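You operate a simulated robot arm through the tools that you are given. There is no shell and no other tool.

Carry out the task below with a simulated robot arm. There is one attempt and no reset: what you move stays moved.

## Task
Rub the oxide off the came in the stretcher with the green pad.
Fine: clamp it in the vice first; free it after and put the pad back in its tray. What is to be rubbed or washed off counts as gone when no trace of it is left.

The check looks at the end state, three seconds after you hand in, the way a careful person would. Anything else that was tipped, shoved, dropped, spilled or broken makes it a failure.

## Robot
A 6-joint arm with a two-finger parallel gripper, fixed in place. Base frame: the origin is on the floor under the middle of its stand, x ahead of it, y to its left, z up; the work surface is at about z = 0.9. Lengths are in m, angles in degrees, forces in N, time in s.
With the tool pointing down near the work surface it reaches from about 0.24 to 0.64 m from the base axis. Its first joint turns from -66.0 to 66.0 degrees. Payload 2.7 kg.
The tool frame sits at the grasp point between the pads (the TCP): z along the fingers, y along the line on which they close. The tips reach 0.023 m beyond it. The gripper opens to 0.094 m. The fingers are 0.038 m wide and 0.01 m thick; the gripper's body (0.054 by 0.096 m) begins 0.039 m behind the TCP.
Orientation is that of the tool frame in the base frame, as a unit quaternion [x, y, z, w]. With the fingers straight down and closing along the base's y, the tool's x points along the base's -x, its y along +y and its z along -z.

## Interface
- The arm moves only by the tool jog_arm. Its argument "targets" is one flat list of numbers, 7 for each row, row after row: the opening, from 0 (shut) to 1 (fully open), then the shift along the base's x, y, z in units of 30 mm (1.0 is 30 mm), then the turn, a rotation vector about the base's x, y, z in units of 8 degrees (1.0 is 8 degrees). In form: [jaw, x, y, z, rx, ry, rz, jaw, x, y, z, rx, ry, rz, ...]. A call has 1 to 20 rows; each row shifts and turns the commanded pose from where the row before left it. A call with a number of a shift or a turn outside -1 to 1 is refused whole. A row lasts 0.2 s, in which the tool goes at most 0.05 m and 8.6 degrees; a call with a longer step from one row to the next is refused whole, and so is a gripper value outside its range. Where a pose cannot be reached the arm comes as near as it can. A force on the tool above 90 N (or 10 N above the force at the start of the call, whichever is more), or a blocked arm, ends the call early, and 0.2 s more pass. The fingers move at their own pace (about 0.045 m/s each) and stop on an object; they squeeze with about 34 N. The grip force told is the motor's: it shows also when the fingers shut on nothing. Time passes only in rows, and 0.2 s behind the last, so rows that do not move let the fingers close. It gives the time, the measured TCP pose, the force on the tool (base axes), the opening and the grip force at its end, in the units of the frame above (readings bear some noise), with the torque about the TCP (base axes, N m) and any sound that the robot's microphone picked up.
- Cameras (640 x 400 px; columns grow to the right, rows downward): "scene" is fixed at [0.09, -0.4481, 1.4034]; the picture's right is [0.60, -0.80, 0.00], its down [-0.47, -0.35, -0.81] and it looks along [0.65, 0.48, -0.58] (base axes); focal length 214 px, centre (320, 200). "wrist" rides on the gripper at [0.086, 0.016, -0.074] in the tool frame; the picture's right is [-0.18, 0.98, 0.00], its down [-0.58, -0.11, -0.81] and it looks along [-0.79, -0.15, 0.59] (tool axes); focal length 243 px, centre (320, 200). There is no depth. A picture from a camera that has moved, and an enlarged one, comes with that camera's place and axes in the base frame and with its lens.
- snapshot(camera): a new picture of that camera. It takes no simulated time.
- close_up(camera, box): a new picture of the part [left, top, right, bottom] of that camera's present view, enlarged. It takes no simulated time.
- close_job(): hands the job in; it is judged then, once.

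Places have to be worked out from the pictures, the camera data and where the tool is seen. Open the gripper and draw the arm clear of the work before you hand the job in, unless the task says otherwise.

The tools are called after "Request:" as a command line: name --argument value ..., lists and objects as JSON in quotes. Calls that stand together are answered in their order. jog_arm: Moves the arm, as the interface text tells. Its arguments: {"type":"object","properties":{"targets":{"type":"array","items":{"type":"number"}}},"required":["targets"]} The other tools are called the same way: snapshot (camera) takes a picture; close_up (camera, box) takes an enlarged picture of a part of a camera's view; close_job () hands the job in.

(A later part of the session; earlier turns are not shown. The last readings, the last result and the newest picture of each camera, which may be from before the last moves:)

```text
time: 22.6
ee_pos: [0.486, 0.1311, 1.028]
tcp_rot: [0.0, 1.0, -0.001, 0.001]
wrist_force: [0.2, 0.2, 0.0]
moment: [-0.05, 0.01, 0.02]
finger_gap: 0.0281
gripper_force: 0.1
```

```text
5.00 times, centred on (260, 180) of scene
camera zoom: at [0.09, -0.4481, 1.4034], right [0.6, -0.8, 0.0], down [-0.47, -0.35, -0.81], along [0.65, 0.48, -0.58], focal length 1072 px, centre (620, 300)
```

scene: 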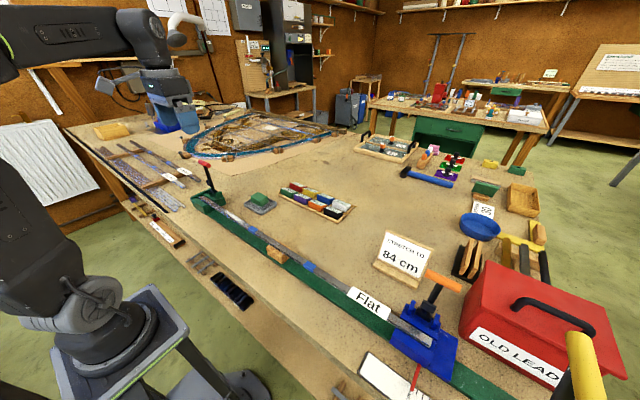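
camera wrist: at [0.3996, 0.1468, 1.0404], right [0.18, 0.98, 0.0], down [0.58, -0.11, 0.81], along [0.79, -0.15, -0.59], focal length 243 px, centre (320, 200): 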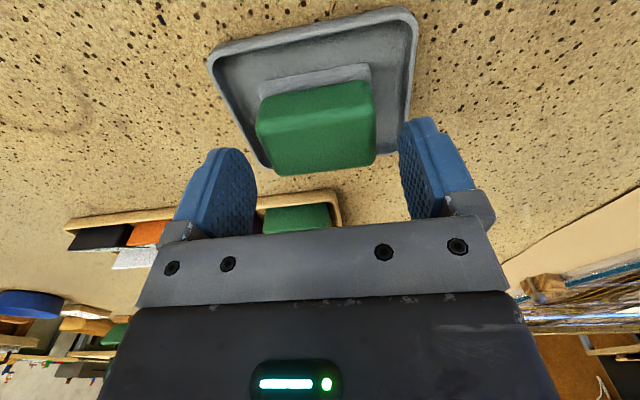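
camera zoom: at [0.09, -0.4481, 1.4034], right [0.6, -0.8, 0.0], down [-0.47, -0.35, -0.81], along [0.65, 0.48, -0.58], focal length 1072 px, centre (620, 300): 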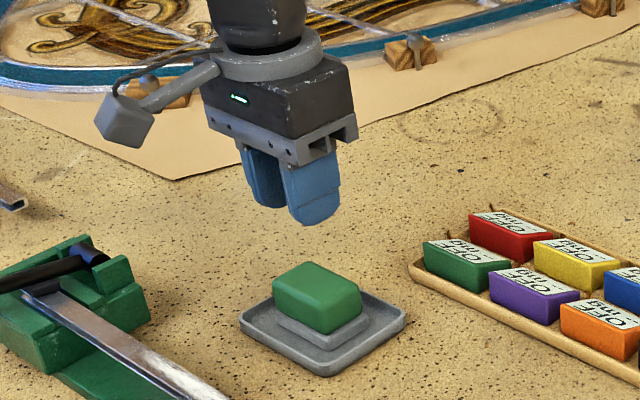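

The pad slipped out: the tips bore only on its rounded upper edge, and it stayed in place on its plinth. I open and go back down, slightly deeper, checking the tip height against the plinth before closing.

Request:
jog_arm --targets '[0.85, 0, 0, 0, 0, 0, 0, 0.85, 0, 0, 0, 0, 0, 0, 0.85, 0, 0, 0, 0, 0, 0, 0.85, 0, 0, -0.8, 0, 0, 0, 0.85, 0, 0, -0.8, 0, 0, 0, 0.85, 0, 0, -0.8, 0, 0, 0, 0.85, 0, 0, -0.4, 0, 0, 0, 0.85, 0, 0, 0, 0, 0, 0]'

Request:
close_up --camera "wrist" --box '[180, 100, 480, 260]'

Request:
close_up --camera "scene" --box '[240, 176, 288, 220]'

```text
time: 24.4
ee_pos: [0.4846, 0.1311, 0.9438]
tcp_rot: [0.001, 1.0, -0.001, 0.001]
wrist_force: [0.0, 0.2, -0.3]
moment: [-0.01, 0.03, 0.01]
finger_gap: 0.0796
gripper_force: 0.1
```

```text
2.13 times, centred on (330, 180) of wrist
camera zoom: at [0.3974, 0.147, 1.0174], right [0.18, 0.98, 0.0], down [0.58, -0.11, 0.81], along [0.79, -0.15, -0.59], focal length 518 px, centre (299, 243)
```

zoom: 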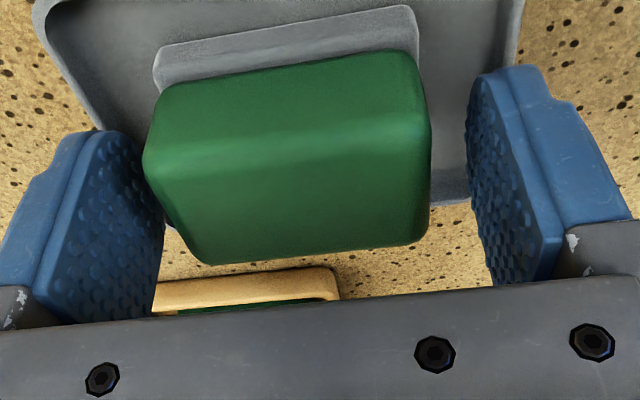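

```text
9.09 times, centred on (264, 198) of scene
camera zoom: at [0.09, -0.4481, 1.4034], right [0.6, -0.8, 0.0], down [-0.47, -0.35, -0.81], along [0.65, 0.48, -0.58], focal length 1950 px, centre (829, 218)
```

zoom: 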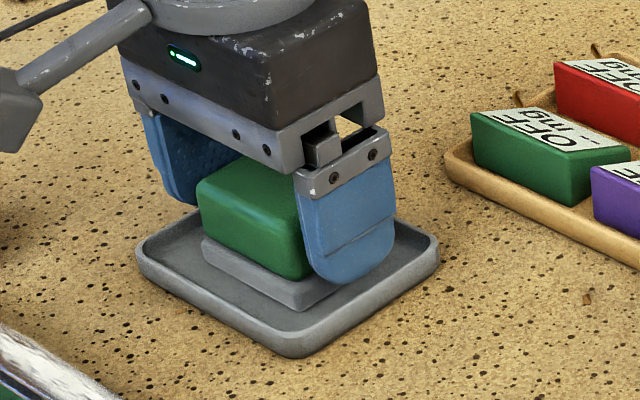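

The pad's top comes out at about 0.938 and the tips at 0.921, just above the plinth. I go 3 mm deeper, close, and lift only a few millimetres to test the hold.

Request:
jog_arm --targets '[0.85, 0.04, 0, -0.1, 0, 0, 0, 0.85, 0, 0, 0, 0, 0, 0, 0.2, 0, 0, 0, 0, 0, 0, 0.2, 0, 0, 0, 0, 0, 0, 0.2, 0, 0, 0, 0, 0, 0, 0.2, 0, 0, 0, 0, 0, 0]'

Request:
close_up --camera "scene" --box '[240, 176, 288, 220]'

Request:
close_up --camera "wrist" --box '[180, 100, 480, 260]'

```text
time: 25.8
ee_pos: [0.4852, 0.1301, 0.9399]
tcp_rot: [0.0, 1.0, -0.001, 0.001]
wrist_force: [0.0, -0.2, -0.8]
moment: [0.02, 0.0, -0.02]
finger_gap: 0.0591
gripper_force: 34.3
```

```text
9.09 times, centred on (264, 198) of scene
camera zoom: at [0.09, -0.4481, 1.4034], right [0.6, -0.8, 0.0], down [-0.47, -0.35, -0.81], along [0.65, 0.48, -0.58], focal length 1950 px, centre (829, 218)
```

zoom: 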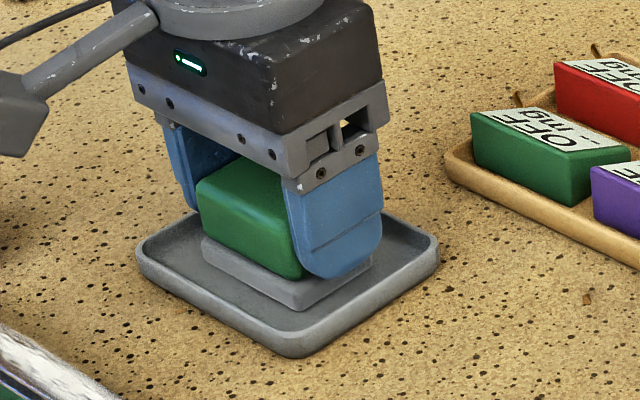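

```text
2.13 times, centred on (330, 180) of wrist
camera zoom: at [0.3989, 0.1464, 1.0148], right [0.18, 0.98, 0.0], down [0.58, -0.11, 0.81], along [0.79, -0.15, -0.59], focal length 518 px, centre (299, 243)
```

zoom: 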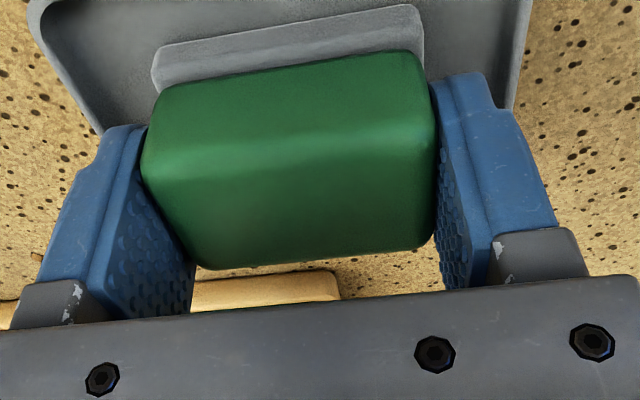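

Same gap of 59 mm, so the fingers bear on the pad's own ends. I lift 3 mm gently and look.

Request:
jog_arm --targets '[0.2, 0, 0, 0.05, 0, 0, 0, 0.2, 0, 0, 0.05, 0, 0, 0, 0.2, 0, 0, 0, 0, 0, 0]'

Request:
close_up --camera "scene" --box '[240, 176, 288, 220]'

```text
time: 26.6
ee_pos: [0.4867, 0.129, 0.944]
tcp_rot: [0.0, 1.0, -0.001, 0.001]
wrist_force: [-0.1, -0.3, 0.2]
moment: [0.01, -0.01, 0.01]
finger_gap: 0.0589
gripper_force: 34.0
```

```text
9.09 times, centred on (264, 198) of scene
camera zoom: at [0.09, -0.4481, 1.4034], right [0.6, -0.8, 0.0], down [-0.47, -0.35, -0.81], along [0.65, 0.48, -0.58], focal length 1950 px, centre (829, 218)
```

zoom: 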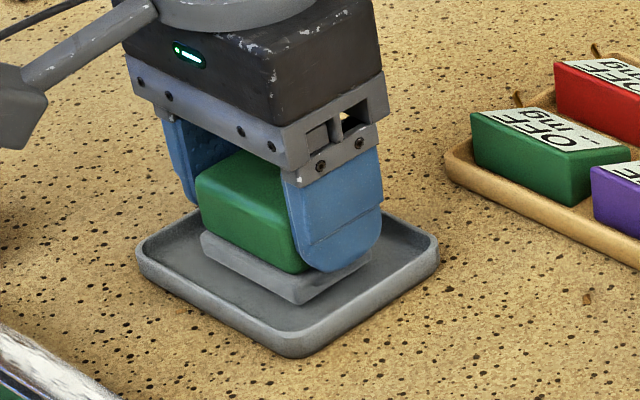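

The grey part rose along with the green one: it is the pad's own base, so the whole pad is about 33 mm tall and it is now off the tray. I keep lifting gently.

Request:
jog_arm --targets '[0.2, 0, 0, 0.1, 0, 0, 0, 0.2, 0, 0, 0.15, 0, 0, 0, 0.2, 0, 0, 0.2, 0, 0, 0, 0.2, 0, 0, 0, 0, 0, 0]'

Request:
close_up --camera "scene" --box '[240, 176, 288, 220]'

Request:
close_up --camera "wrist" --box '[180, 60, 480, 260]'

```text
time: 27.6
ee_pos: [0.4866, 0.1305, 0.9576]
tcp_rot: [0.0, 1.0, -0.001, 0.001]
wrist_force: [0.4, -0.4, -0.6]
moment: [0.02, -0.02, -0.03]
finger_gap: 0.0594
gripper_force: 34.2
```

```text
9.09 times, centred on (264, 198) of scene
camera zoom: at [0.09, -0.4481, 1.4034], right [0.6, -0.8, 0.0], down [-0.47, -0.35, -0.81], along [0.65, 0.48, -0.58], focal length 1950 px, centre (829, 218)
```

zoom: 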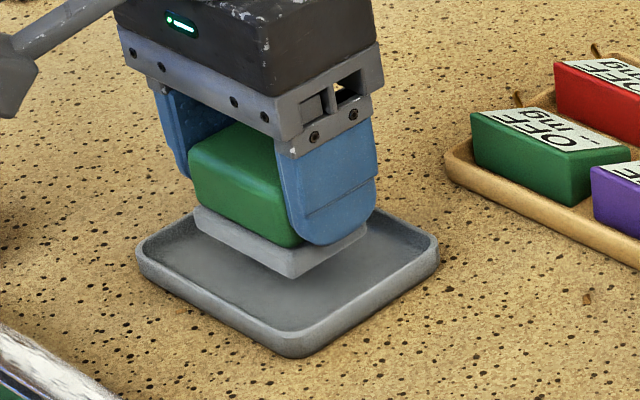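

```text
2.00 times, centred on (330, 160) of wrist
camera zoom: at [0.3991, 0.1467, 1.0314], right [0.18, 0.98, 0.0], down [0.58, -0.11, 0.81], along [0.79, -0.15, -0.59], focal length 485 px, centre (300, 280)
```

zoom: 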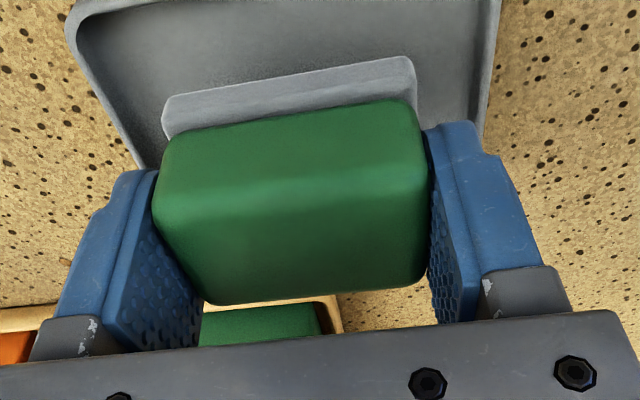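

The pad is firmly held about 16 mm above the tray. I lift on to z about 1.02 at moderate speed, then carry it over the oxide at (0.351, 0.090).

Request:
jog_arm --targets '[0.2, 0, 0, 0.25, 0, 0, 0, 0.2, 0, 0, 0.35, 0, 0, 0, 0.2, 0, 0, 0.4, 0, 0, 0, 0.2, 0, 0, 0.4, 0, 0, 0, 0.2, 0, 0, 0.4, 0, 0, 0, 0.2, 0, 0, 0.3, 0, 0, 0, 0.2, -0.2, -0.06, 0, 0, 0, 0, 0.2, -0.5, -0.15, 0, 0, 0, 0, 0.2, -0.55, -0.165, 0, 0, 0, 0, 0.2, -0.55, -0.165, 0, 0, 0, 0, 0.2, -0.55, -0.165, 0, 0, 0, 0, 0.2, -0.55, -0.165, 0, 0, 0, 0, 0.2, -0.55, -0.165, 0, 0, 0, 0, 0.2, -0.55, -0.165, 0, 0, 0, 0, 0.2, -0.35, -0.1, 0, 0, 0, 0, 0.2, -0.17, -0.05, 0, 0, 0, 0, 0.2, 0, 0, 0, 0, 0, 0]'

Request:
snapshot --camera "wrist"

Request:
close_up --camera "scene" --box '[200, 150, 300, 240]'

```text
time: 31.2
ee_pos: [0.3496, 0.0912, 1.0205]
tcp_rot: [0.0, 1.0, -0.001, 0.002]
wrist_force: [0.1, -0.2, -0.9]
moment: [0.02, 0.01, 0.01]
finger_gap: 0.0593
gripper_force: 33.8
```

```text
taken
camera wrist: at [0.263, 0.1059, 1.0952], right [0.18, 0.98, 0.0], down [0.58, -0.11, 0.81], along [0.79, -0.15, -0.59], focal length 243 px, centre (320, 200)
```

wrist: 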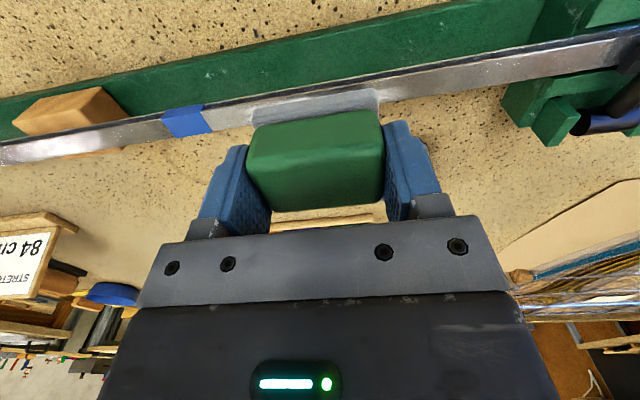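

```text
4.44 times, centred on (250, 195) of scene
camera zoom: at [0.09, -0.4481, 1.4034], right [0.6, -0.8, 0.0], down [-0.47, -0.35, -0.81], along [0.65, 0.48, -0.58], focal length 953 px, centre (631, 222)
```

zoom: 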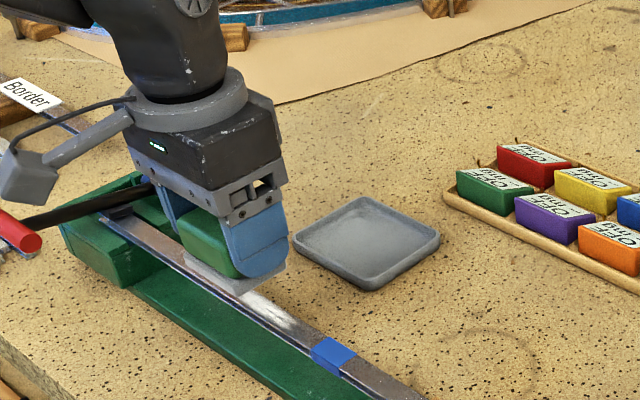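

The pad is over the oxide. I lower it to just above the came, then feel for contact in small steps.

Request:
jog_arm --targets '[0.2, 0.03, 0, -0.4, 0, 0, 0, 0.2, 0, 0, -0.4, 0, 0, 0, 0.2, 0, 0, -0.2, 0, 0, 0, 0.2, 0, 0, 0, 0, 0, 0]'

Request:
close_up --camera "scene" --box '[210, 170, 290, 240]'

```text
time: 32.2
ee_pos: [0.3517, 0.0892, 0.9901]
tcp_rot: [-0.001, 1.0, 0.0, 0.002]
wrist_force: [-4.3, -3.4, 16.9]
moment: [0.01, 0.22, 0.02]
finger_gap: 0.0591
gripper_force: 33.6
```

```text
5.71 times, centred on (250, 205) of scene
camera zoom: at [0.0897, -0.4483, 1.4034], right [0.6, -0.8, 0.0], down [-0.47, -0.35, -0.81], along [0.65, 0.48, -0.58], focal length 1226 px, centre (720, 171)
```

zoom: 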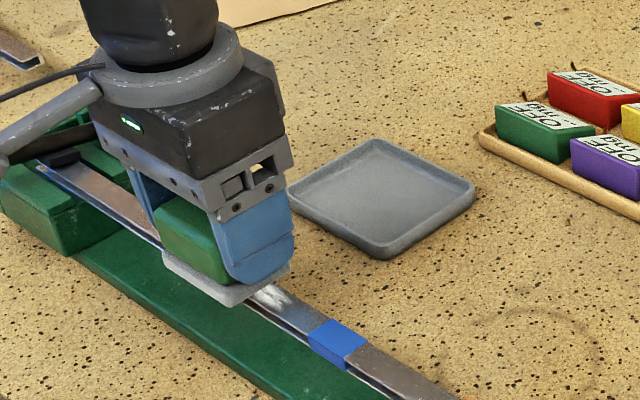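

Contact with 17 N at TCP z 0.990. I ease up slightly and make a first short stroke along the came, watching the forces.

Request:
jog_arm --targets '[0.2, 0, 0, 0.03, 0, 0, 0, 0.2, 0, 0.3, 0, 0, 0, 0, 0.2, 0, 0.3, 0, 0, 0, 0, 0.2, 0, 0.3, 0, 0, 0, 0, 0.2, 0, 0.3, 0, 0, 0, 0, 0.2, 0, 0, 0, 0, 0, 0]'

Request:
close_up --camera "scene" --box '[210, 170, 290, 240]'

Request:
snapshot --camera "wrist"

```text
time: 33.6
ee_pos: [0.351, 0.1254, 0.9915]
tcp_rot: [0.001, 1.0, -0.001, 0.001]
wrist_force: [-0.4, 0.4, 1.2]
moment: [0.02, 0.03, 0.01]
finger_gap: 0.0594
gripper_force: 34.1
```

```text
5.71 times, centred on (250, 205) of scene
camera zoom: at [0.09, -0.4482, 1.4034], right [0.6, -0.8, 0.0], down [-0.47, -0.35, -0.81], along [0.65, 0.48, -0.58], focal length 1226 px, centre (720, 171)
```

zoom: 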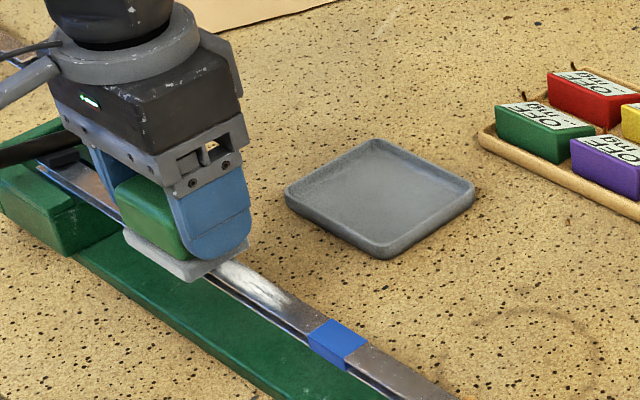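

```text
taken
camera wrist: at [0.2637, 0.1422, 1.0658], right [0.18, 0.98, 0.0], down [0.58, -0.11, 0.81], along [0.79, -0.15, -0.59], focal length 243 px, centre (320, 200)
```

wrist: 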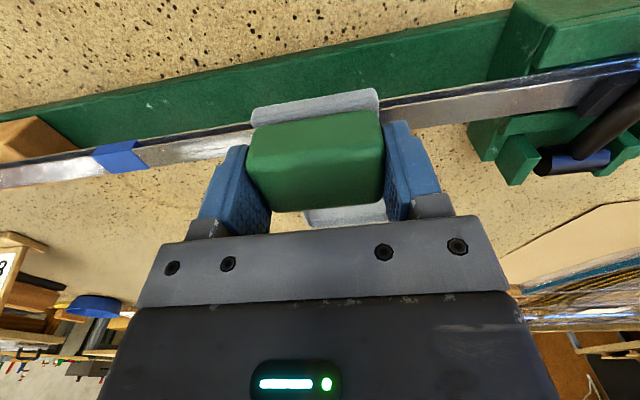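

The pressure has dropped to about 1 N; the stiffness is about 17 N per mm. I press 0.7 mm more and stroke toward -y to y about 0.05.

Request:
jog_arm --targets '[0.2, 0, 0, -0.025, 0, 0, 0, 0.2, 0, -0.2, 0, 0, 0, 0, 0.2, 0, -0.4, 0, 0, 0, 0, 0.2, 0, -0.4, 0, 0, 0, 0, 0.2, 0, -0.4, 0, 0, 0, 0, 0.2, 0, -0.4, 0, 0, 0, 0, 0.2, 0, -0.4, 0, 0, 0, 0, 0.2, 0, -0.3, 0, 0, 0, 0, 0.2, 0, 0, 0, 0, 0, 0]'

Request:
close_up --camera "scene" --box '[210, 170, 290, 240]'

Request:
snapshot --camera "wrist"

```text
time: 35.6
ee_pos: [0.3546, 0.0505, 0.9904]
tcp_rot: [0.0, 1.0, 0.0, 0.003]
wrist_force: [1.0, 8.4, 27.0]
moment: [0.21, 0.08, -0.03]
finger_gap: 0.0594
gripper_force: 33.8
```

```text
5.71 times, centred on (250, 205) of scene
camera zoom: at [0.0897, -0.448, 1.4035], right [0.6, -0.8, 0.0], down [-0.47, -0.35, -0.81], along [0.65, 0.48, -0.58], focal length 1226 px, centre (720, 171)
```

zoom: 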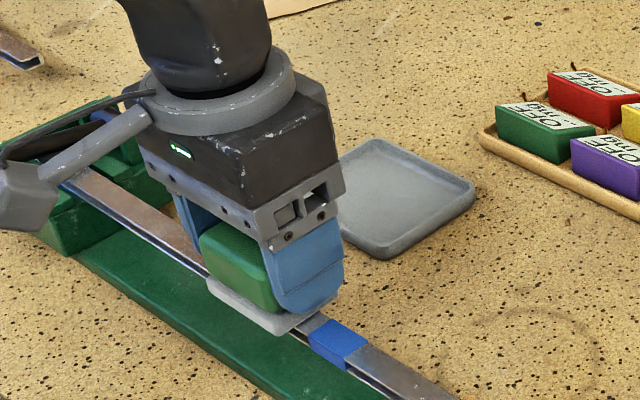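

```text
taken
camera wrist: at [0.266, 0.067, 1.0644], right [0.18, 0.98, 0.0], down [0.58, -0.11, 0.81], along [0.8, -0.15, -0.59], focal length 243 px, centre (320, 200)
```

wrist: 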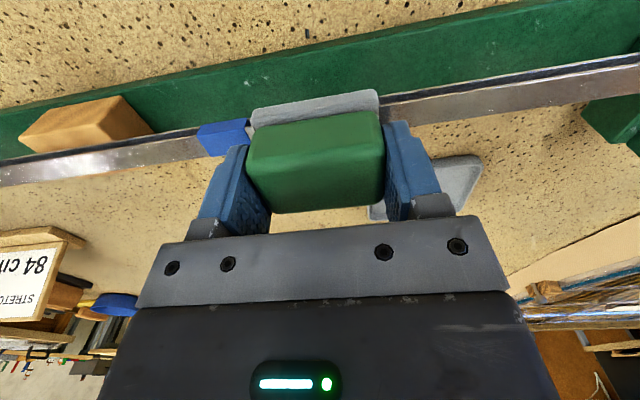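

Most of the white has gone where the pad has passed. The force is 27 N at this end, so I ease 0.3 mm and make a full back-and-forth stroke.

Request:
jog_arm --targets '[0.2, -0.03, 0, 0.01, 0, 0, 0, 0.2, 0, 0.3, 0, 0, 0, 0, 0.2, 0, 0.4, 0, 0, 0, 0, 0.2, 0, 0.4, 0, 0, 0, 0, 0.2, 0, 0.4, -0.005, 0, 0, 0, 0.2, 0, 0.4, -0.005, 0, 0, 0, 0.2, 0, 0.4, 0, 0, 0, 0, 0.2, 0, 0.35, 0, 0, 0, 0, 0.2, 0, 0, 0, 0, 0, 0, 0.2, 0, -0.35, 0, 0, 0, 0, 0.2, 0, -0.4, 0, 0, 0, 0, 0.2, 0, -0.4, 0.005, 0, 0, 0, 0.2, 0, -0.4, 0.005, 0, 0, 0, 0.2, 0, -0.4, 0, 0, 0, 0, 0.2, 0, -0.4, 0, 0, 0, 0, 0.2, 0, -0.4, 0, 0, 0, 0, 0.2, 0, 0, 0, 0, 0, 0]'

Request:
snapshot --camera "wrist"

Request:
close_up --camera "scene" --box '[200, 170, 300, 250]'

```text
time: 39.2
ee_pos: [0.3504, 0.0454, 0.9908]
tcp_rot: [0.0, 1.0, -0.001, 0.0]
wrist_force: [-0.2, 0.8, -1.0]
moment: [0.01, 0.0, 0.0]
finger_gap: 0.0596
gripper_force: 34.3
```

```text
taken
camera wrist: at [0.2636, 0.0634, 1.0651], right [0.18, 0.98, 0.0], down [0.58, -0.11, 0.81], along [0.79, -0.15, -0.59], focal length 243 px, centre (320, 200)
```

wrist: 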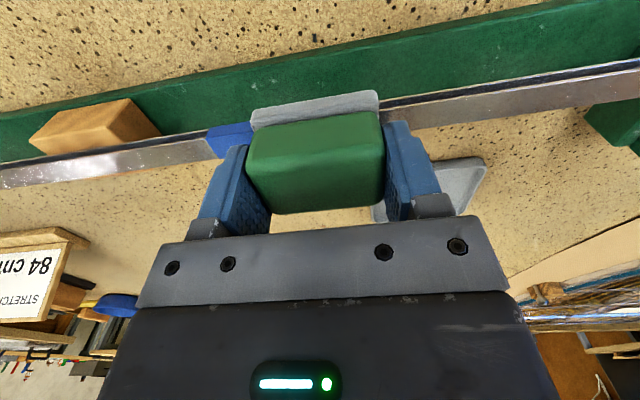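

```text
5.00 times, centred on (250, 210) of scene
camera zoom: at [0.09, -0.4482, 1.4034], right [0.6, -0.8, 0.0], down [-0.47, -0.35, -0.81], along [0.65, 0.48, -0.58], focal length 1072 px, centre (670, 150)
```

zoom: 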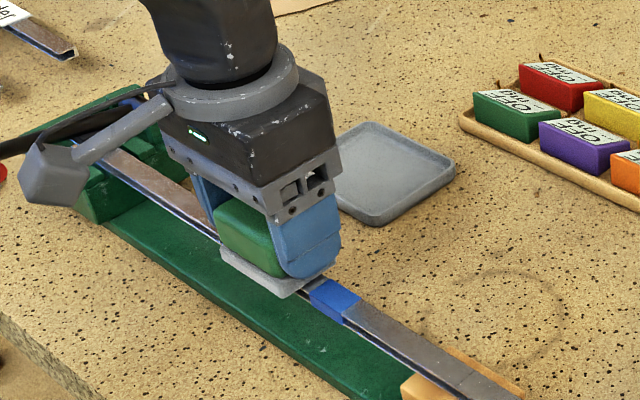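

Pressure has dropped off here. I press 0.6 mm again and make another full pass before lifting to inspect.

Request:
jog_arm --targets '[0.2, 0.02, 0, -0.025, 0, 0, 0, 0.2, 0, 0.3, 0, 0, 0, 0, 0.2, 0, 0.4, 0, 0, 0, 0, 0.2, 0, 0.4, 0, 0, 0, 0, 0.2, 0, 0.4, -0.005, 0, 0, 0, 0.2, 0, 0.4, 0, 0, 0, 0, 0.2, 0, 0.4, 0, 0, 0, 0, 0.2, 0, 0.4, 0, 0, 0, 0, 0.2, 0, 0.3, 0, 0, 0, 0, 0.2, 0, 0, 0, 0, 0, 0]'

Request:
close_up --camera "scene" --box '[200, 170, 300, 250]'

```text
time: 41.4
ee_pos: [0.3506, 0.1372, 0.9901]
tcp_rot: [0.001, 1.0, -0.001, 0.001]
wrist_force: [-0.8, -1.1, 3.7]
moment: [0.06, 0.01, -0.02]
finger_gap: 0.0592
gripper_force: 34.8
```

```text
5.00 times, centred on (250, 210) of scene
camera zoom: at [0.09, -0.4482, 1.4034], right [0.6, -0.8, 0.0], down [-0.47, -0.35, -0.81], along [0.65, 0.48, -0.58], focal length 1072 px, centre (670, 150)
```

zoom: 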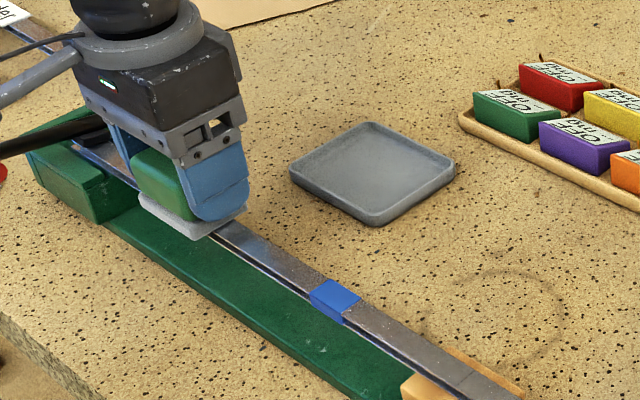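

The came between here and the tape already looks clean. I press a little more and make a return pass, then lift off to inspect.

Request:
jog_arm --targets '[0.2, 0, 0, -0.02, 0, 0, 0, 0.2, 0, -0.3, 0, 0, 0, 0, 0.2, 0, -0.4, 0, 0, 0, 0, 0.2, 0, -0.4, 0, 0, 0, 0, 0.2, 0, -0.4, 0, 0, 0, 0, 0.2, 0, -0.4, 0, 0, 0, 0, 0.2, 0, -0.4, 0, 0, 0, 0, 0.2, 0, -0.4, 0, 0, 0, 0, 0.2, 0, -0.25, 0, 0, 0, 0, 0.2, 0, 0, 0, 0, 0, 0]'

```text
time: 43.6
ee_pos: [0.3535, 0.0489, 0.99]
tcp_rot: [0.001, 1.0, -0.001, 0.003]
wrist_force: [0.6, 6.7, 22.0]
moment: [0.24, -0.07, -0.03]
finger_gap: 0.059
gripper_force: 33.9
```

Good contact at 22 N. One more pass toward +y with slightly rising pressure, then I lift clear to look.

Request:
jog_arm --targets '[0.2, -0.05, 0.3, 0, 0, 0, 0, 0.2, 0, 0.4, -0.004, 0, 0, 0, 0.2, 0, 0.4, -0.004, 0, 0, 0, 0.2, 0, 0.4, -0.004, 0, 0, 0, 0.2, 0, 0.4, -0.004, 0, 0, 0, 0.2, 0, 0.4, -0.004, 0, 0, 0, 0.2, 0, 0.4, 0, 0, 0, 0, 0.2, 0, 0.2, 0, 0, 0, 0, 0.2, 0, 0, 0, 0, 0, 0]'

```text
time: 45.6
ee_pos: [0.3492, 0.1356, 0.9894]
tcp_rot: [0.001, 1.0, 0.0, 0.003]
wrist_force: [0.6, -9.5, 30.8]
moment: [-0.19, -0.03, -0.04]
finger_gap: 0.0592
gripper_force: 33.7
```

Firm contact (31 N) at the far end too. I lift straight up and carry the pad back over the tray so that the came can be seen whole.

Request:
jog_arm --targets '[0.2, 0, 0, 0.2, 0, 0, 0, 0.2, 0, 0, 0.4, 0, 0, 0, 0.2, 0, 0, 0.5, 0, 0, 0, 0.2, 0.2, 0, 0.3, 0, 0, 0, 0.2, 0.5, 0, 0, 0, 0, 0, 0.2, 0.6, 0, 0, 0, 0, 0, 0.2, 0.6, 0, 0, 0, 0, 0, 0.2, 0.6, 0, 0, 0, 0, 0, 0.2, 0.6, 0, 0, 0, 0, 0, 0.2, 0.6, 0, 0, 0, 0, 0, 0.2, 0.5, 0, 0, 0, 0, 0, 0.2, 0.3, 0, 0, 0, 0, 0, 0.2, 0, 0, 0, 0, 0, 0]'

Request:
close_up --camera "scene" --box '[200, 190, 280, 245]'

Request:
close_up --camera "scene" --box '[225, 200, 265, 230]'

Request:
snapshot --camera "wrist"

```text
time: 48.4
ee_pos: [0.4843, 0.1348, 1.0305]
tcp_rot: [0.0, 1.0, -0.001, 0.001]
wrist_force: [0.7, 0.1, -0.6]
moment: [0.01, 0.01, 0.01]
finger_gap: 0.0594
gripper_force: 34.0
```

```text
7.27 times, centred on (240, 218) of scene
camera zoom: at [0.09, -0.4481, 1.4034], right [0.6, -0.8, 0.0], down [-0.47, -0.35, -0.81], along [0.65, 0.48, -0.58], focal length 1560 px, centre (902, 73)
```

zoom: 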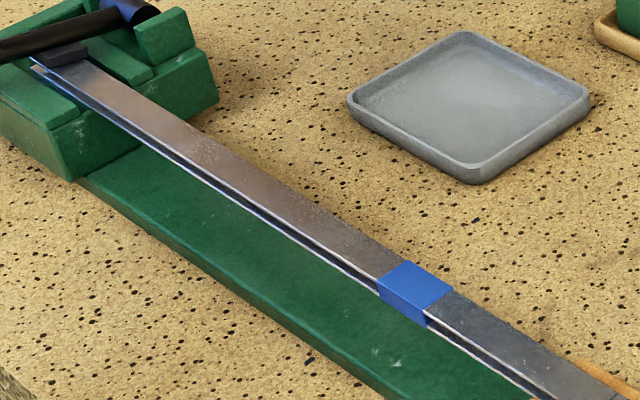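

```text
13.33 times, centred on (245, 215) of scene
camera zoom: at [0.09, -0.4481, 1.4034], right [0.6, -0.8, 0.0], down [-0.47, -0.35, -0.81], along [0.65, 0.48, -0.58], focal length 2860 px, centre (1320, 0)
```

zoom: 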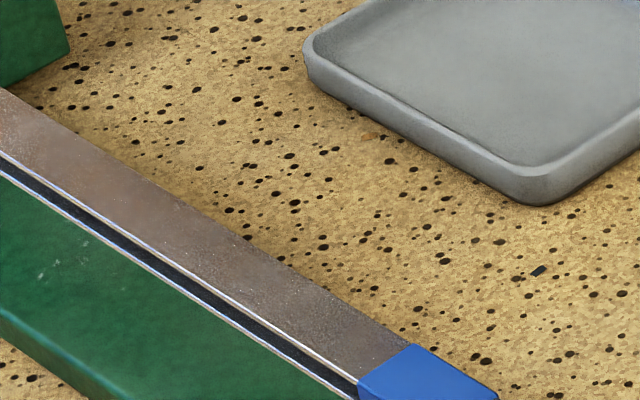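

```text
taken
camera wrist: at [0.3976, 0.1516, 1.1048], right [0.18, 0.98, 0.0], down [0.58, -0.11, 0.81], along [0.79, -0.15, -0.59], focal length 243 px, centre (320, 200)
```

wrist: 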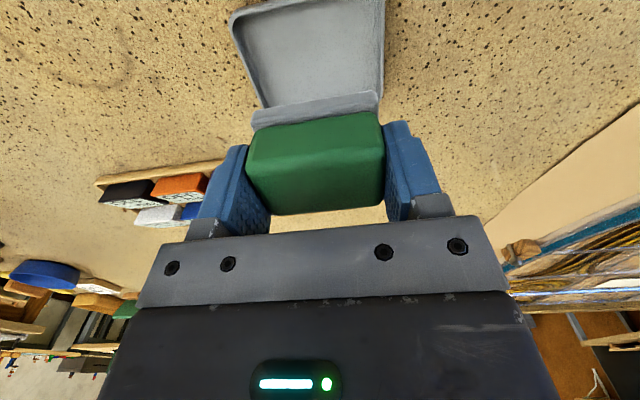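

From the scene camera no white is left on the came. To be sure there is no faint trace, I take the wrist camera over it from another angle, with the pad still in hand.

Request:
jog_arm --targets '[0.2, -0.3, -0.1, 0.3, 0, 0, 0, 0.2, -0.6, -0.2, 0.4, 0, 0, 0, 0.2, -0.7, -0.2, 0.4, 0, 0, 0, 0.2, -0.7, -0.2, 0.4, 0, 0, 0, 0.2, -0.7, -0.2, 0.4, 0, 0, 0, 0.2, -0.7, -0.2, 0.4, 0, 0, 0, 0.2, -0.7, -0.2, 0.2, 0, 0, 0, 0.2, -0.4, -0.15, 0.1, 0, 0, 0, 0.2, -0.2, -0.05, 0, 0, 0, 0, 0.2, 0, 0, 0, 0, 0, 0]'

Request:
close_up --camera "wrist" --box '[140, 0, 320, 112]'

Request:
close_up --camera "wrist" --box '[300, 0, 480, 112]'

Request:
close_up --camera "scene" --box '[212, 196, 236, 214]'

Request:
close_up --camera "scene" --box '[230, 206, 254, 224]'

```text
time: 50.6
ee_pos: [0.3344, 0.0903, 1.1098]
tcp_rot: [0.0, 1.0, -0.001, 0.001]
wrist_force: [-0.1, 0.2, -0.8]
moment: [-0.04, 0.02, 0.01]
finger_gap: 0.0589
gripper_force: 33.7
```

```text
3.56 times, centred on (230, 56) of wrist
camera zoom: at [0.247, 0.1072, 1.1841], right [0.18, 0.98, 0.0], down [0.58, -0.11, 0.81], along [0.79, -0.15, -0.59], focal length 863 px, centre (640, 712)
```

zoom: 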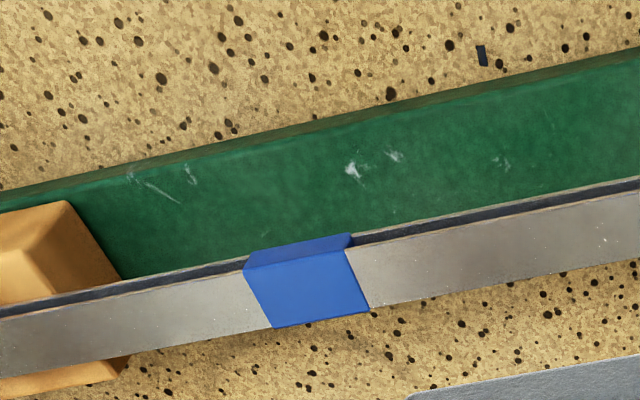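

```text
3.56 times, centred on (390, 56) of wrist
camera zoom: at [0.247, 0.1072, 1.1841], right [0.18, 0.98, 0.0], down [0.58, -0.11, 0.81], along [0.79, -0.15, -0.59], focal length 863 px, centre (71, 712)
```

zoom: 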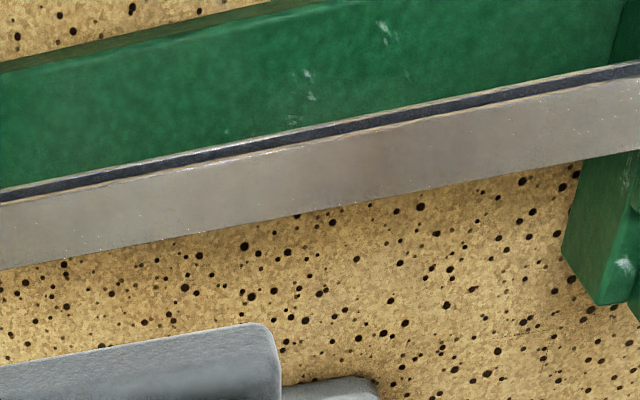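

```text
16.00 times, centred on (224, 205) of scene
camera zoom: at [0.09, -0.4481, 1.4034], right [0.6, -0.8, 0.0], down [-0.47, -0.35, -0.81], along [0.65, 0.48, -0.58], focal length 3432 px, centre (1856, 120)
```

zoom: 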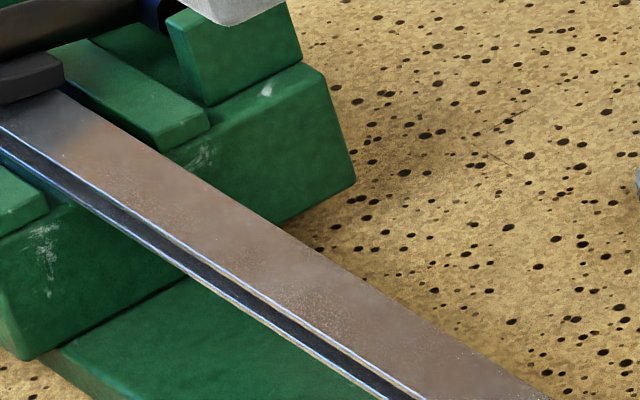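

```text
16.00 times, centred on (242, 215) of scene
camera zoom: at [0.09, -0.4481, 1.4034], right [0.6, -0.8, 0.0], down [-0.47, -0.35, -0.81], along [0.65, 0.48, -0.58], focal length 3432 px, centre (1568, -40)
```

zoom: 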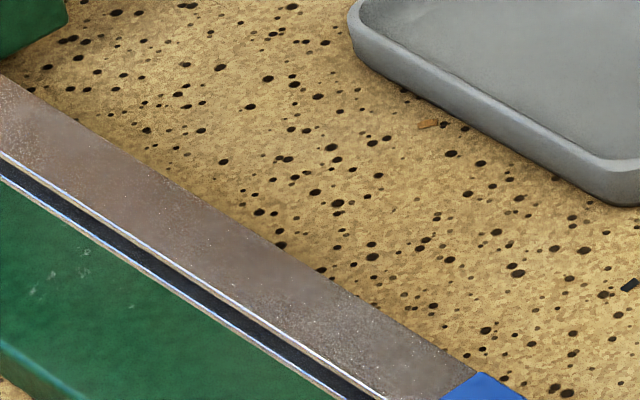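

No trace of white shows from either camera. For safety against faint residue I make one more pair of passes over the whole stretch at moderate pressure.

Request:
jog_arm --targets '[0.2, 0.3, 0, -0.4, 0, 0, 0, 0.2, 0.25, 0, -0.8, 0, 0, 0, 0.2, 0, 0, -0.8, 0, 0, 0, 0.2, 0, 0, -0.8, 0, 0, 0, 0.2, 0, 0, -0.6, 0, 0, 0, 0.2, 0, 0, -0.35, 0, 0, 0, 0.2, 0, 0, -0.15, 0, 0, 0, 0.2, 0, 0, -0.07, 0, 0, 0, 0.2, 0, 0, 0, 0, 0, 0]'

```text
time: 52.6
ee_pos: [0.3513, 0.091, 0.9907]
tcp_rot: [0.0, 1.0, 0.0, 0.001]
wrist_force: [-1.7, -1.6, 5.3]
moment: [0.11, 0.0, 0.03]
finger_gap: 0.0593
gripper_force: 33.9
```

Contact with about 5 N. I press 0.5 mm more and stroke +y, then -y, then back, over the whole stretch.

Request:
jog_arm --targets '[0.2, 0, 0, -0.02, 0, 0, 0, 0.2, 0, 0.4, 0, 0, 0, 0, 0.2, 0, 0.4, 0, 0, 0, 0, 0.2, 0, 0.4, 0, 0, 0, 0, 0.2, 0, 0.4, 0, 0, 0, 0, 0.2, 0, -0.4, 0, 0, 0, 0, 0.2, 0, -0.4, 0, 0, 0, 0, 0.2, 0, -0.4, 0, 0, 0, 0, 0.2, 0, -0.4, 0, 0, 0, 0, 0.2, 0, -0.4, 0, 0, 0, 0, 0.2, 0, -0.4, 0, 0, 0, 0, 0.2, 0, -0.4, 0, 0, 0, 0, 0.2, 0, -0.2, 0, 0, 0, 0, 0.2, 0, 0, 0, 0, 0, 0]'

Request:
jog_arm --targets '[0.2, 0, 0.4, 0, 0, 0, 0, 0.2, 0, 0.4, 0, 0, 0, 0, 0.2, 0, 0.4, 0, 0, 0, 0, 0.2, 0, 0.4, 0, 0, 0, 0, 0.2, 0, 0.4, 0, 0, 0, 0, 0.2, 0, 0.4, 0, 0, 0, 0, 0.2, 0, 0.4, 0, 0, 0, 0, 0.2, 0, 0.3, 0, 0, 0, 0, 0.2, 0, 0, 0, 0, 0, 0]'

```text
time: 55.6
ee_pos: [0.3516, 0.0481, 0.9892]
tcp_rot: [0.0, 1.0, -0.002, 0.002]
wrist_force: [-1.2, 8.4, 26.4]
moment: [0.34, 0.07, -0.03]
finger_gap: 0.0593
gripper_force: 34.0
```

```text
time: 57.6
ee_pos: [0.3515, 0.1418, 0.9891]
tcp_rot: [0.001, 1.0, -0.002, 0.0]
wrist_force: [0.3, -5.7, 17.5]
moment: [0.02, 0.02, -0.01]
finger_gap: 0.0594
gripper_force: 34.2
```

Both passes had solid contact. I now lift and carry the pad back above the tray, to (0.485, 0.130).

Request:
jog_arm --targets '[0.2, 0, 0, 0.2, 0, 0, 0, 0.2, 0, 0, 0.4, 0, 0, 0, 0.2, 0, 0, 0.5, 0, 0, 0, 0.2, 0.2, 0, 0.3, 0, 0, 0, 0.2, 0.5, -0.05, 0, 0, 0, 0, 0.2, 0.6, -0.07, 0, 0, 0, 0, 0.2, 0.6, -0.07, 0, 0, 0, 0, 0.2, 0.6, -0.07, 0, 0, 0, 0, 0.2, 0.6, -0.07, 0, 0, 0, 0, 0.2, 0.6, -0.05, 0, 0, 0, 0, 0.2, 0.5, 0, 0, 0, 0, 0, 0.2, 0.25, 0, 0, 0, 0, 0, 0.2, 0, 0, 0, 0, 0, 0]'

Request:
snapshot --camera "wrist"

Request:
close_up --camera "scene" --box '[200, 150, 300, 240]'

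Request:
close_up --camera "scene" --box '[225, 200, 265, 230]'

```text
time: 60.4
ee_pos: [0.4854, 0.1304, 1.0295]
tcp_rot: [0.0, 1.0, -0.001, 0.0]
wrist_force: [-0.3, -0.7, -1.0]
moment: [-0.01, 0.01, 0.01]
finger_gap: 0.0593
gripper_force: 33.8
```

```text
taken
camera wrist: at [0.3983, 0.1474, 1.1049], right [0.18, 0.98, 0.0], down [0.58, -0.11, 0.81], along [0.79, -0.15, -0.59], focal length 243 px, centre (320, 200)
```

wrist: 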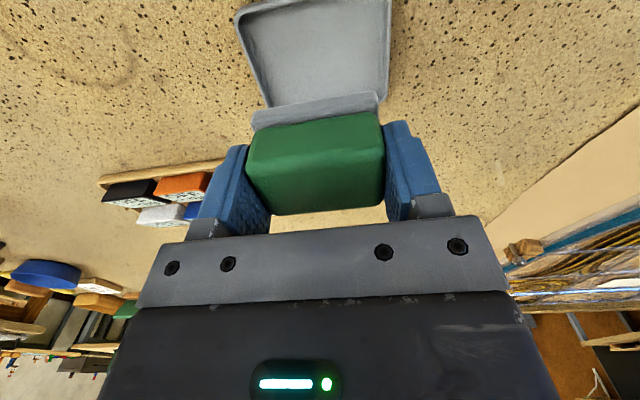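

```text
4.44 times, centred on (250, 195) of scene
camera zoom: at [0.09, -0.4481, 1.4034], right [0.6, -0.8, 0.0], down [-0.47, -0.35, -0.81], along [0.65, 0.48, -0.58], focal length 953 px, centre (631, 222)
```

zoom: 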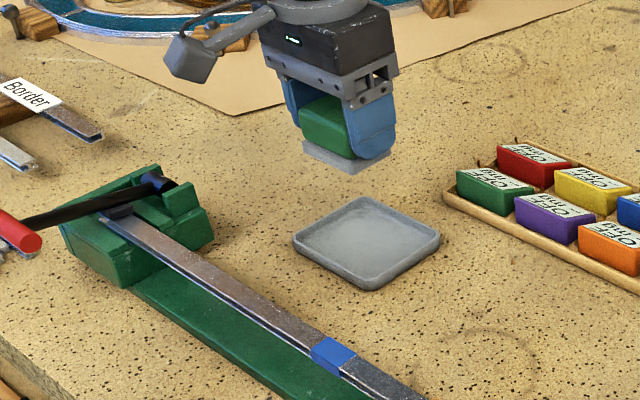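

```text
13.33 times, centred on (245, 215) of scene
camera zoom: at [0.09, -0.4481, 1.4034], right [0.6, -0.8, 0.0], down [-0.47, -0.35, -0.81], along [0.65, 0.48, -0.58], focal length 2860 px, centre (1320, 0)
```

zoom: 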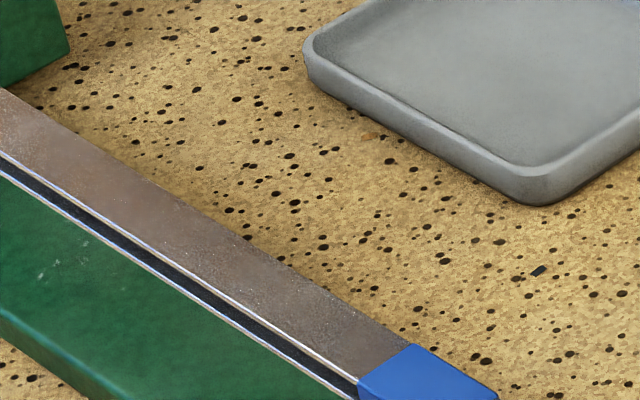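

The came is clean and the pad is over the tray at its old place. I lower it to just above the tray floor and then feel for contact.

Request:
jog_arm --targets '[0.2, 0, 0, -0.4, 0, 0, 0, 0.2, 0, 0, -0.7, 0, 0, 0, 0.2, 0, 0, -0.7, 0, 0, 0, 0.2, 0, 0, -0.5, 0, 0, 0, 0.2, 0, 0, -0.25, 0, 0, 0, 0.2, 0, 0, -0.15, 0, 0, 0, 0.2, 0, 0, 0, 0, 0, 0]'

Request:
close_up --camera "scene" --box '[240, 176, 288, 220]'

```text
time: 62.0
ee_pos: [0.4845, 0.1302, 0.95]
tcp_rot: [0.0, 1.0, -0.001, 0.0]
wrist_force: [0.3, -0.4, -0.3]
moment: [0.01, -0.01, -0.02]
finger_gap: 0.0595
gripper_force: 33.7
```

```text
9.09 times, centred on (264, 198) of scene
camera zoom: at [0.09, -0.4481, 1.4034], right [0.6, -0.8, 0.0], down [-0.47, -0.35, -0.81], along [0.65, 0.48, -0.58], focal length 1950 px, centre (829, 218)
```

zoom: 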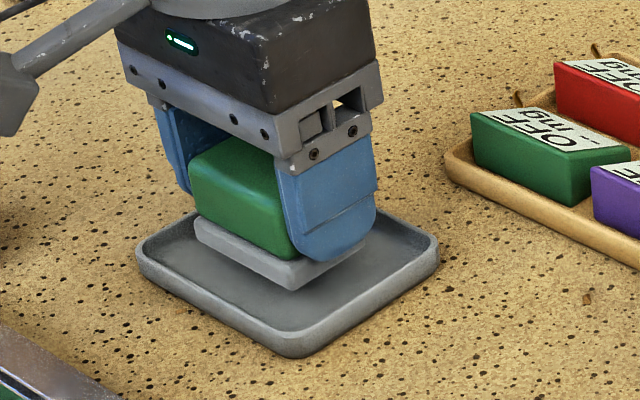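

About 9 mm still to go. I lower 6 mm, then small steps.

Request:
jog_arm --targets '[0.2, 0, 0, -0.12, 0, 0, 0, 0.2, 0, 0, -0.08, 0, 0, 0, 0.2, 0, 0, -0.04, 0, 0, 0, 0.2, 0, 0, 0, 0, 0, 0]'

```text
time: 63.0
ee_pos: [0.4853, 0.1302, 0.9438]
tcp_rot: [0.0, 1.0, -0.002, 0.001]
wrist_force: [0.1, -0.5, -0.3]
moment: [-0.01, 0.0, 0.0]
finger_gap: 0.0594
gripper_force: 34.2
```

No contact yet at z about 0.943. Two more millimetre steps.

Request:
jog_arm --targets '[0.2, 0, 0, -0.04, 0, 0, 0, 0.2, 0, 0, -0.03, 0, 0, 0, 0.2, 0, 0, 0, 0, 0, 0]'

Request:
close_up --camera "scene" --box '[240, 176, 288, 220]'

```text
time: 63.8
ee_pos: [0.4858, 0.1297, 0.9395]
tcp_rot: [0.0, 1.0, -0.001, 0.001]
wrist_force: [-0.1, 0.0, -0.4]
moment: [-0.01, 0.0, -0.01]
finger_gap: 0.0594
gripper_force: 33.8
```

```text
9.09 times, centred on (264, 198) of scene
camera zoom: at [0.09, -0.4481, 1.4034], right [0.6, -0.8, 0.0], down [-0.47, -0.35, -0.81], along [0.65, 0.48, -0.58], focal length 1950 px, centre (829, 218)
```

zoom: 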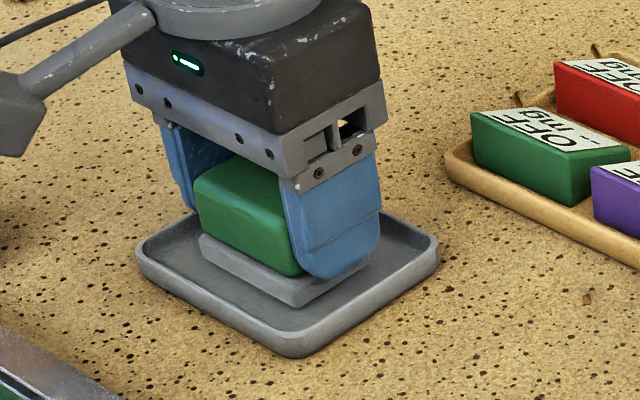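

Nearly down; the base corner is about 1 mm above its earlier place. One more small step or two until it touches.

Request:
jog_arm --targets '[0.2, 0, 0, -0.03, 0, 0, 0, 0.2, 0, 0, 0, 0, 0, 0]'

```text
time: 64.4
ee_pos: [0.4854, 0.1305, 0.9401]
tcp_rot: [-0.001, 1.0, -0.001, 0.001]
wrist_force: [-0.8, -0.4, -0.4]
moment: [0.0, 0.01, 0.06]
finger_gap: 0.0596
gripper_force: 34.4
```

Request:
jog_arm --targets '[0.2, 0, 0, -0.03, 0, 0, 0, 0.2, 0, 0, 0, 0, 0, 0]'

```text
time: 65.0
ee_pos: [0.4851, 0.1305, 0.9403]
tcp_rot: [0.0, 1.0, 0.0, 0.001]
wrist_force: [1.5, 0.2, -0.4]
moment: [-0.02, 0.02, -0.04]
finger_gap: 0.0592
gripper_force: 34.0
```

The z reading hovers at 0.940 with no clear contact force, so I check the picture against the earlier resting place.

Request:
close_up --camera "scene" --box '[240, 176, 288, 220]'

Request:
close_up --camera "wrist" --box '[180, 60, 480, 260]'

```text
9.09 times, centred on (264, 198) of scene
camera zoom: at [0.09, -0.4481, 1.4034], right [0.6, -0.8, 0.0], down [-0.47, -0.35, -0.81], along [0.65, 0.48, -0.58], focal length 1950 px, centre (829, 218)
```

zoom: 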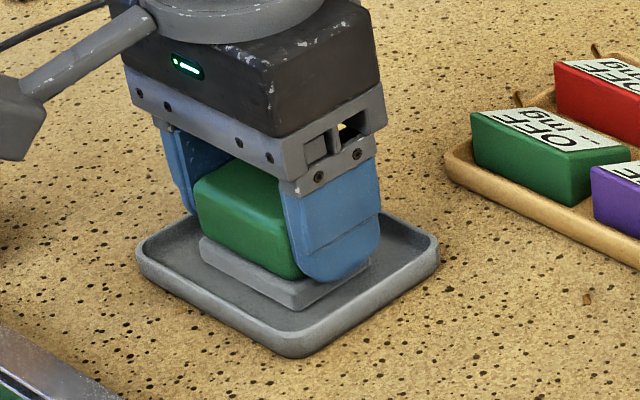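

```text
2.00 times, centred on (330, 160) of wrist
camera zoom: at [0.3979, 0.1469, 1.0135], right [0.18, 0.98, 0.0], down [0.58, -0.11, 0.81], along [0.79, -0.15, -0.59], focal length 485 px, centre (300, 280)
```

zoom: 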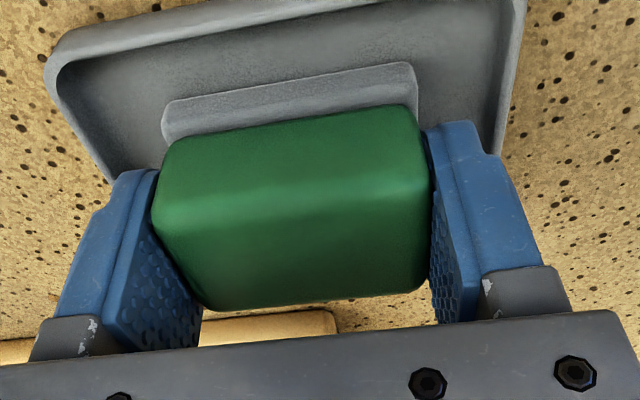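

The base corner is back at its original spot to within a pixel. I take one last 0.6 mm step and open the jaws.

Request:
jog_arm --targets '[0.2, 0, 0, -0.02, 0, 0, 0, 0.2, 0, 0, 0, 0, 0, 0, 0.7, 0, 0, 0, 0, 0, 0, 0.85, 0, 0, 0, 0, 0, 0, 0.85, 0, 0, 0, 0, 0, 0, 0.85, 0, 0, 0, 0, 0, 0]'

Request:
close_up --camera "scene" --box '[240, 176, 288, 220]'

```text
time: 66.4
ee_pos: [0.4845, 0.1299, 0.9379]
tcp_rot: [0.0, 1.0, -0.001, 0.0]
wrist_force: [1.4, -0.5, 2.9]
moment: [0.1, 0.01, -0.03]
finger_gap: 0.0796
gripper_force: 0.1
```

```text
9.09 times, centred on (264, 198) of scene
camera zoom: at [0.09, -0.4482, 1.4034], right [0.6, -0.8, 0.0], down [-0.47, -0.35, -0.81], along [0.65, 0.48, -0.58], focal length 1950 px, centre (829, 218)
```

zoom: 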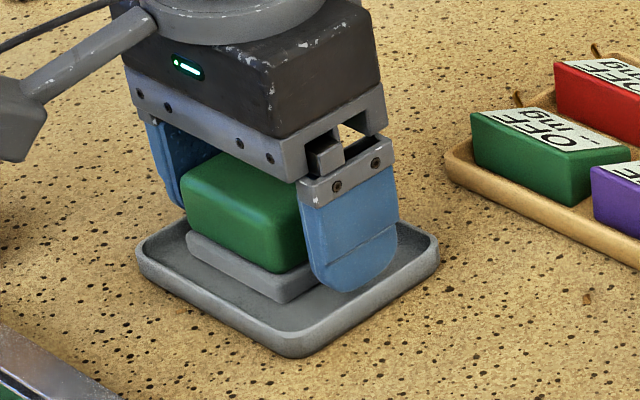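

The pad shifted a few millimetres toward +y with one finger, and there is a slight 3 N upward force, probably a tip on the tray rim. I look from the wrist before moving.

Request:
close_up --camera "wrist" --box '[160, 60, 500, 260]'

```text
1.88 times, centred on (330, 160) of wrist
camera zoom: at [0.398, 0.1468, 1.0131], right [0.18, 0.98, 0.0], down [0.58, -0.11, 0.81], along [0.79, -0.15, -0.59], focal length 457 px, centre (301, 275)
```

zoom: 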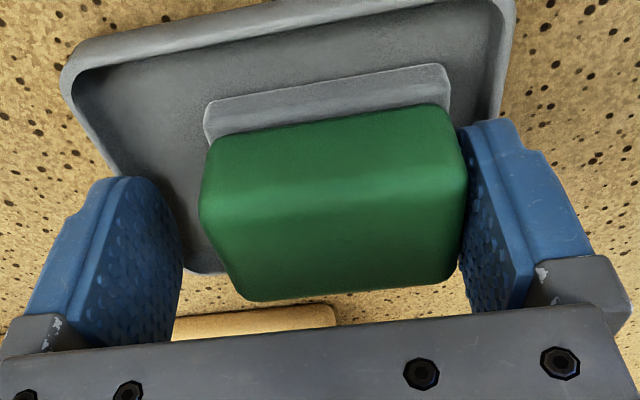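

The +y tip was pressing on the pad's base ledge and dragged it as it opened. I raise 2.5 mm to free the tips, use the jaws gently to centre the pad again (closing only to 62 mm), then open.

Request:
jog_arm --targets '[0.85, 0, 0, 0.05, 0, 0, 0, 0.85, 0, 0, 0.04, 0, 0, 0, 0.85, 0, 0, 0, 0, 0, 0, 0.75, 0, 0, 0, 0, 0, 0, 0.66, 0, 0, 0, 0, 0, 0, 0.66, 0, 0, 0, 0, 0, 0, 0.66, 0, 0, 0, 0, 0, 0]'

Request:
close_up --camera "scene" --box '[240, 176, 288, 220]'

Request:
close_up --camera "wrist" --box '[160, 60, 500, 260]'

```text
time: 68.0
ee_pos: [0.4854, 0.1314, 0.9421]
tcp_rot: [0.001, 1.0, -0.001, 0.001]
wrist_force: [-0.8, 0.3, -0.1]
moment: [0.02, -0.04, 0.04]
finger_gap: 0.0619
gripper_force: 0.1
```

```text
9.09 times, centred on (264, 198) of scene
camera zoom: at [0.09, -0.4481, 1.4034], right [0.6, -0.8, 0.0], down [-0.47, -0.35, -0.81], along [0.65, 0.48, -0.58], focal length 1950 px, centre (829, 218)
```

zoom: 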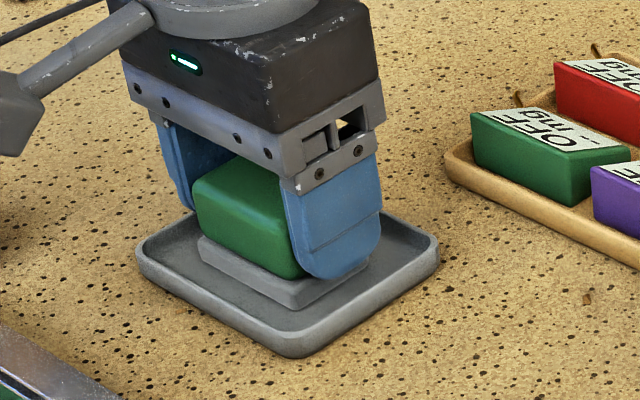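

```text
1.88 times, centred on (330, 160) of wrist
camera zoom: at [0.3977, 0.1471, 1.0155], right [0.18, 0.98, 0.0], down [0.58, -0.11, 0.81], along [0.79, -0.15, -0.59], focal length 457 px, centre (301, 275)
```

zoom: 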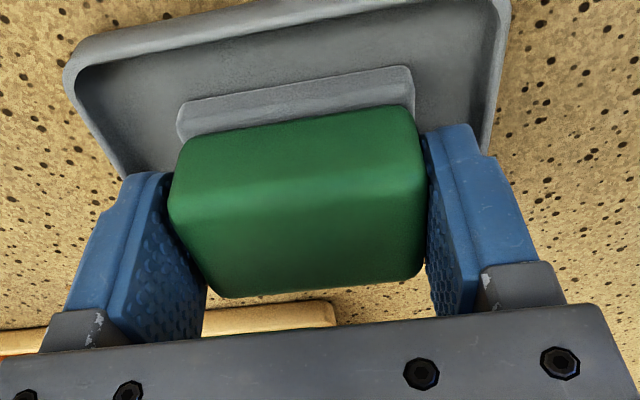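

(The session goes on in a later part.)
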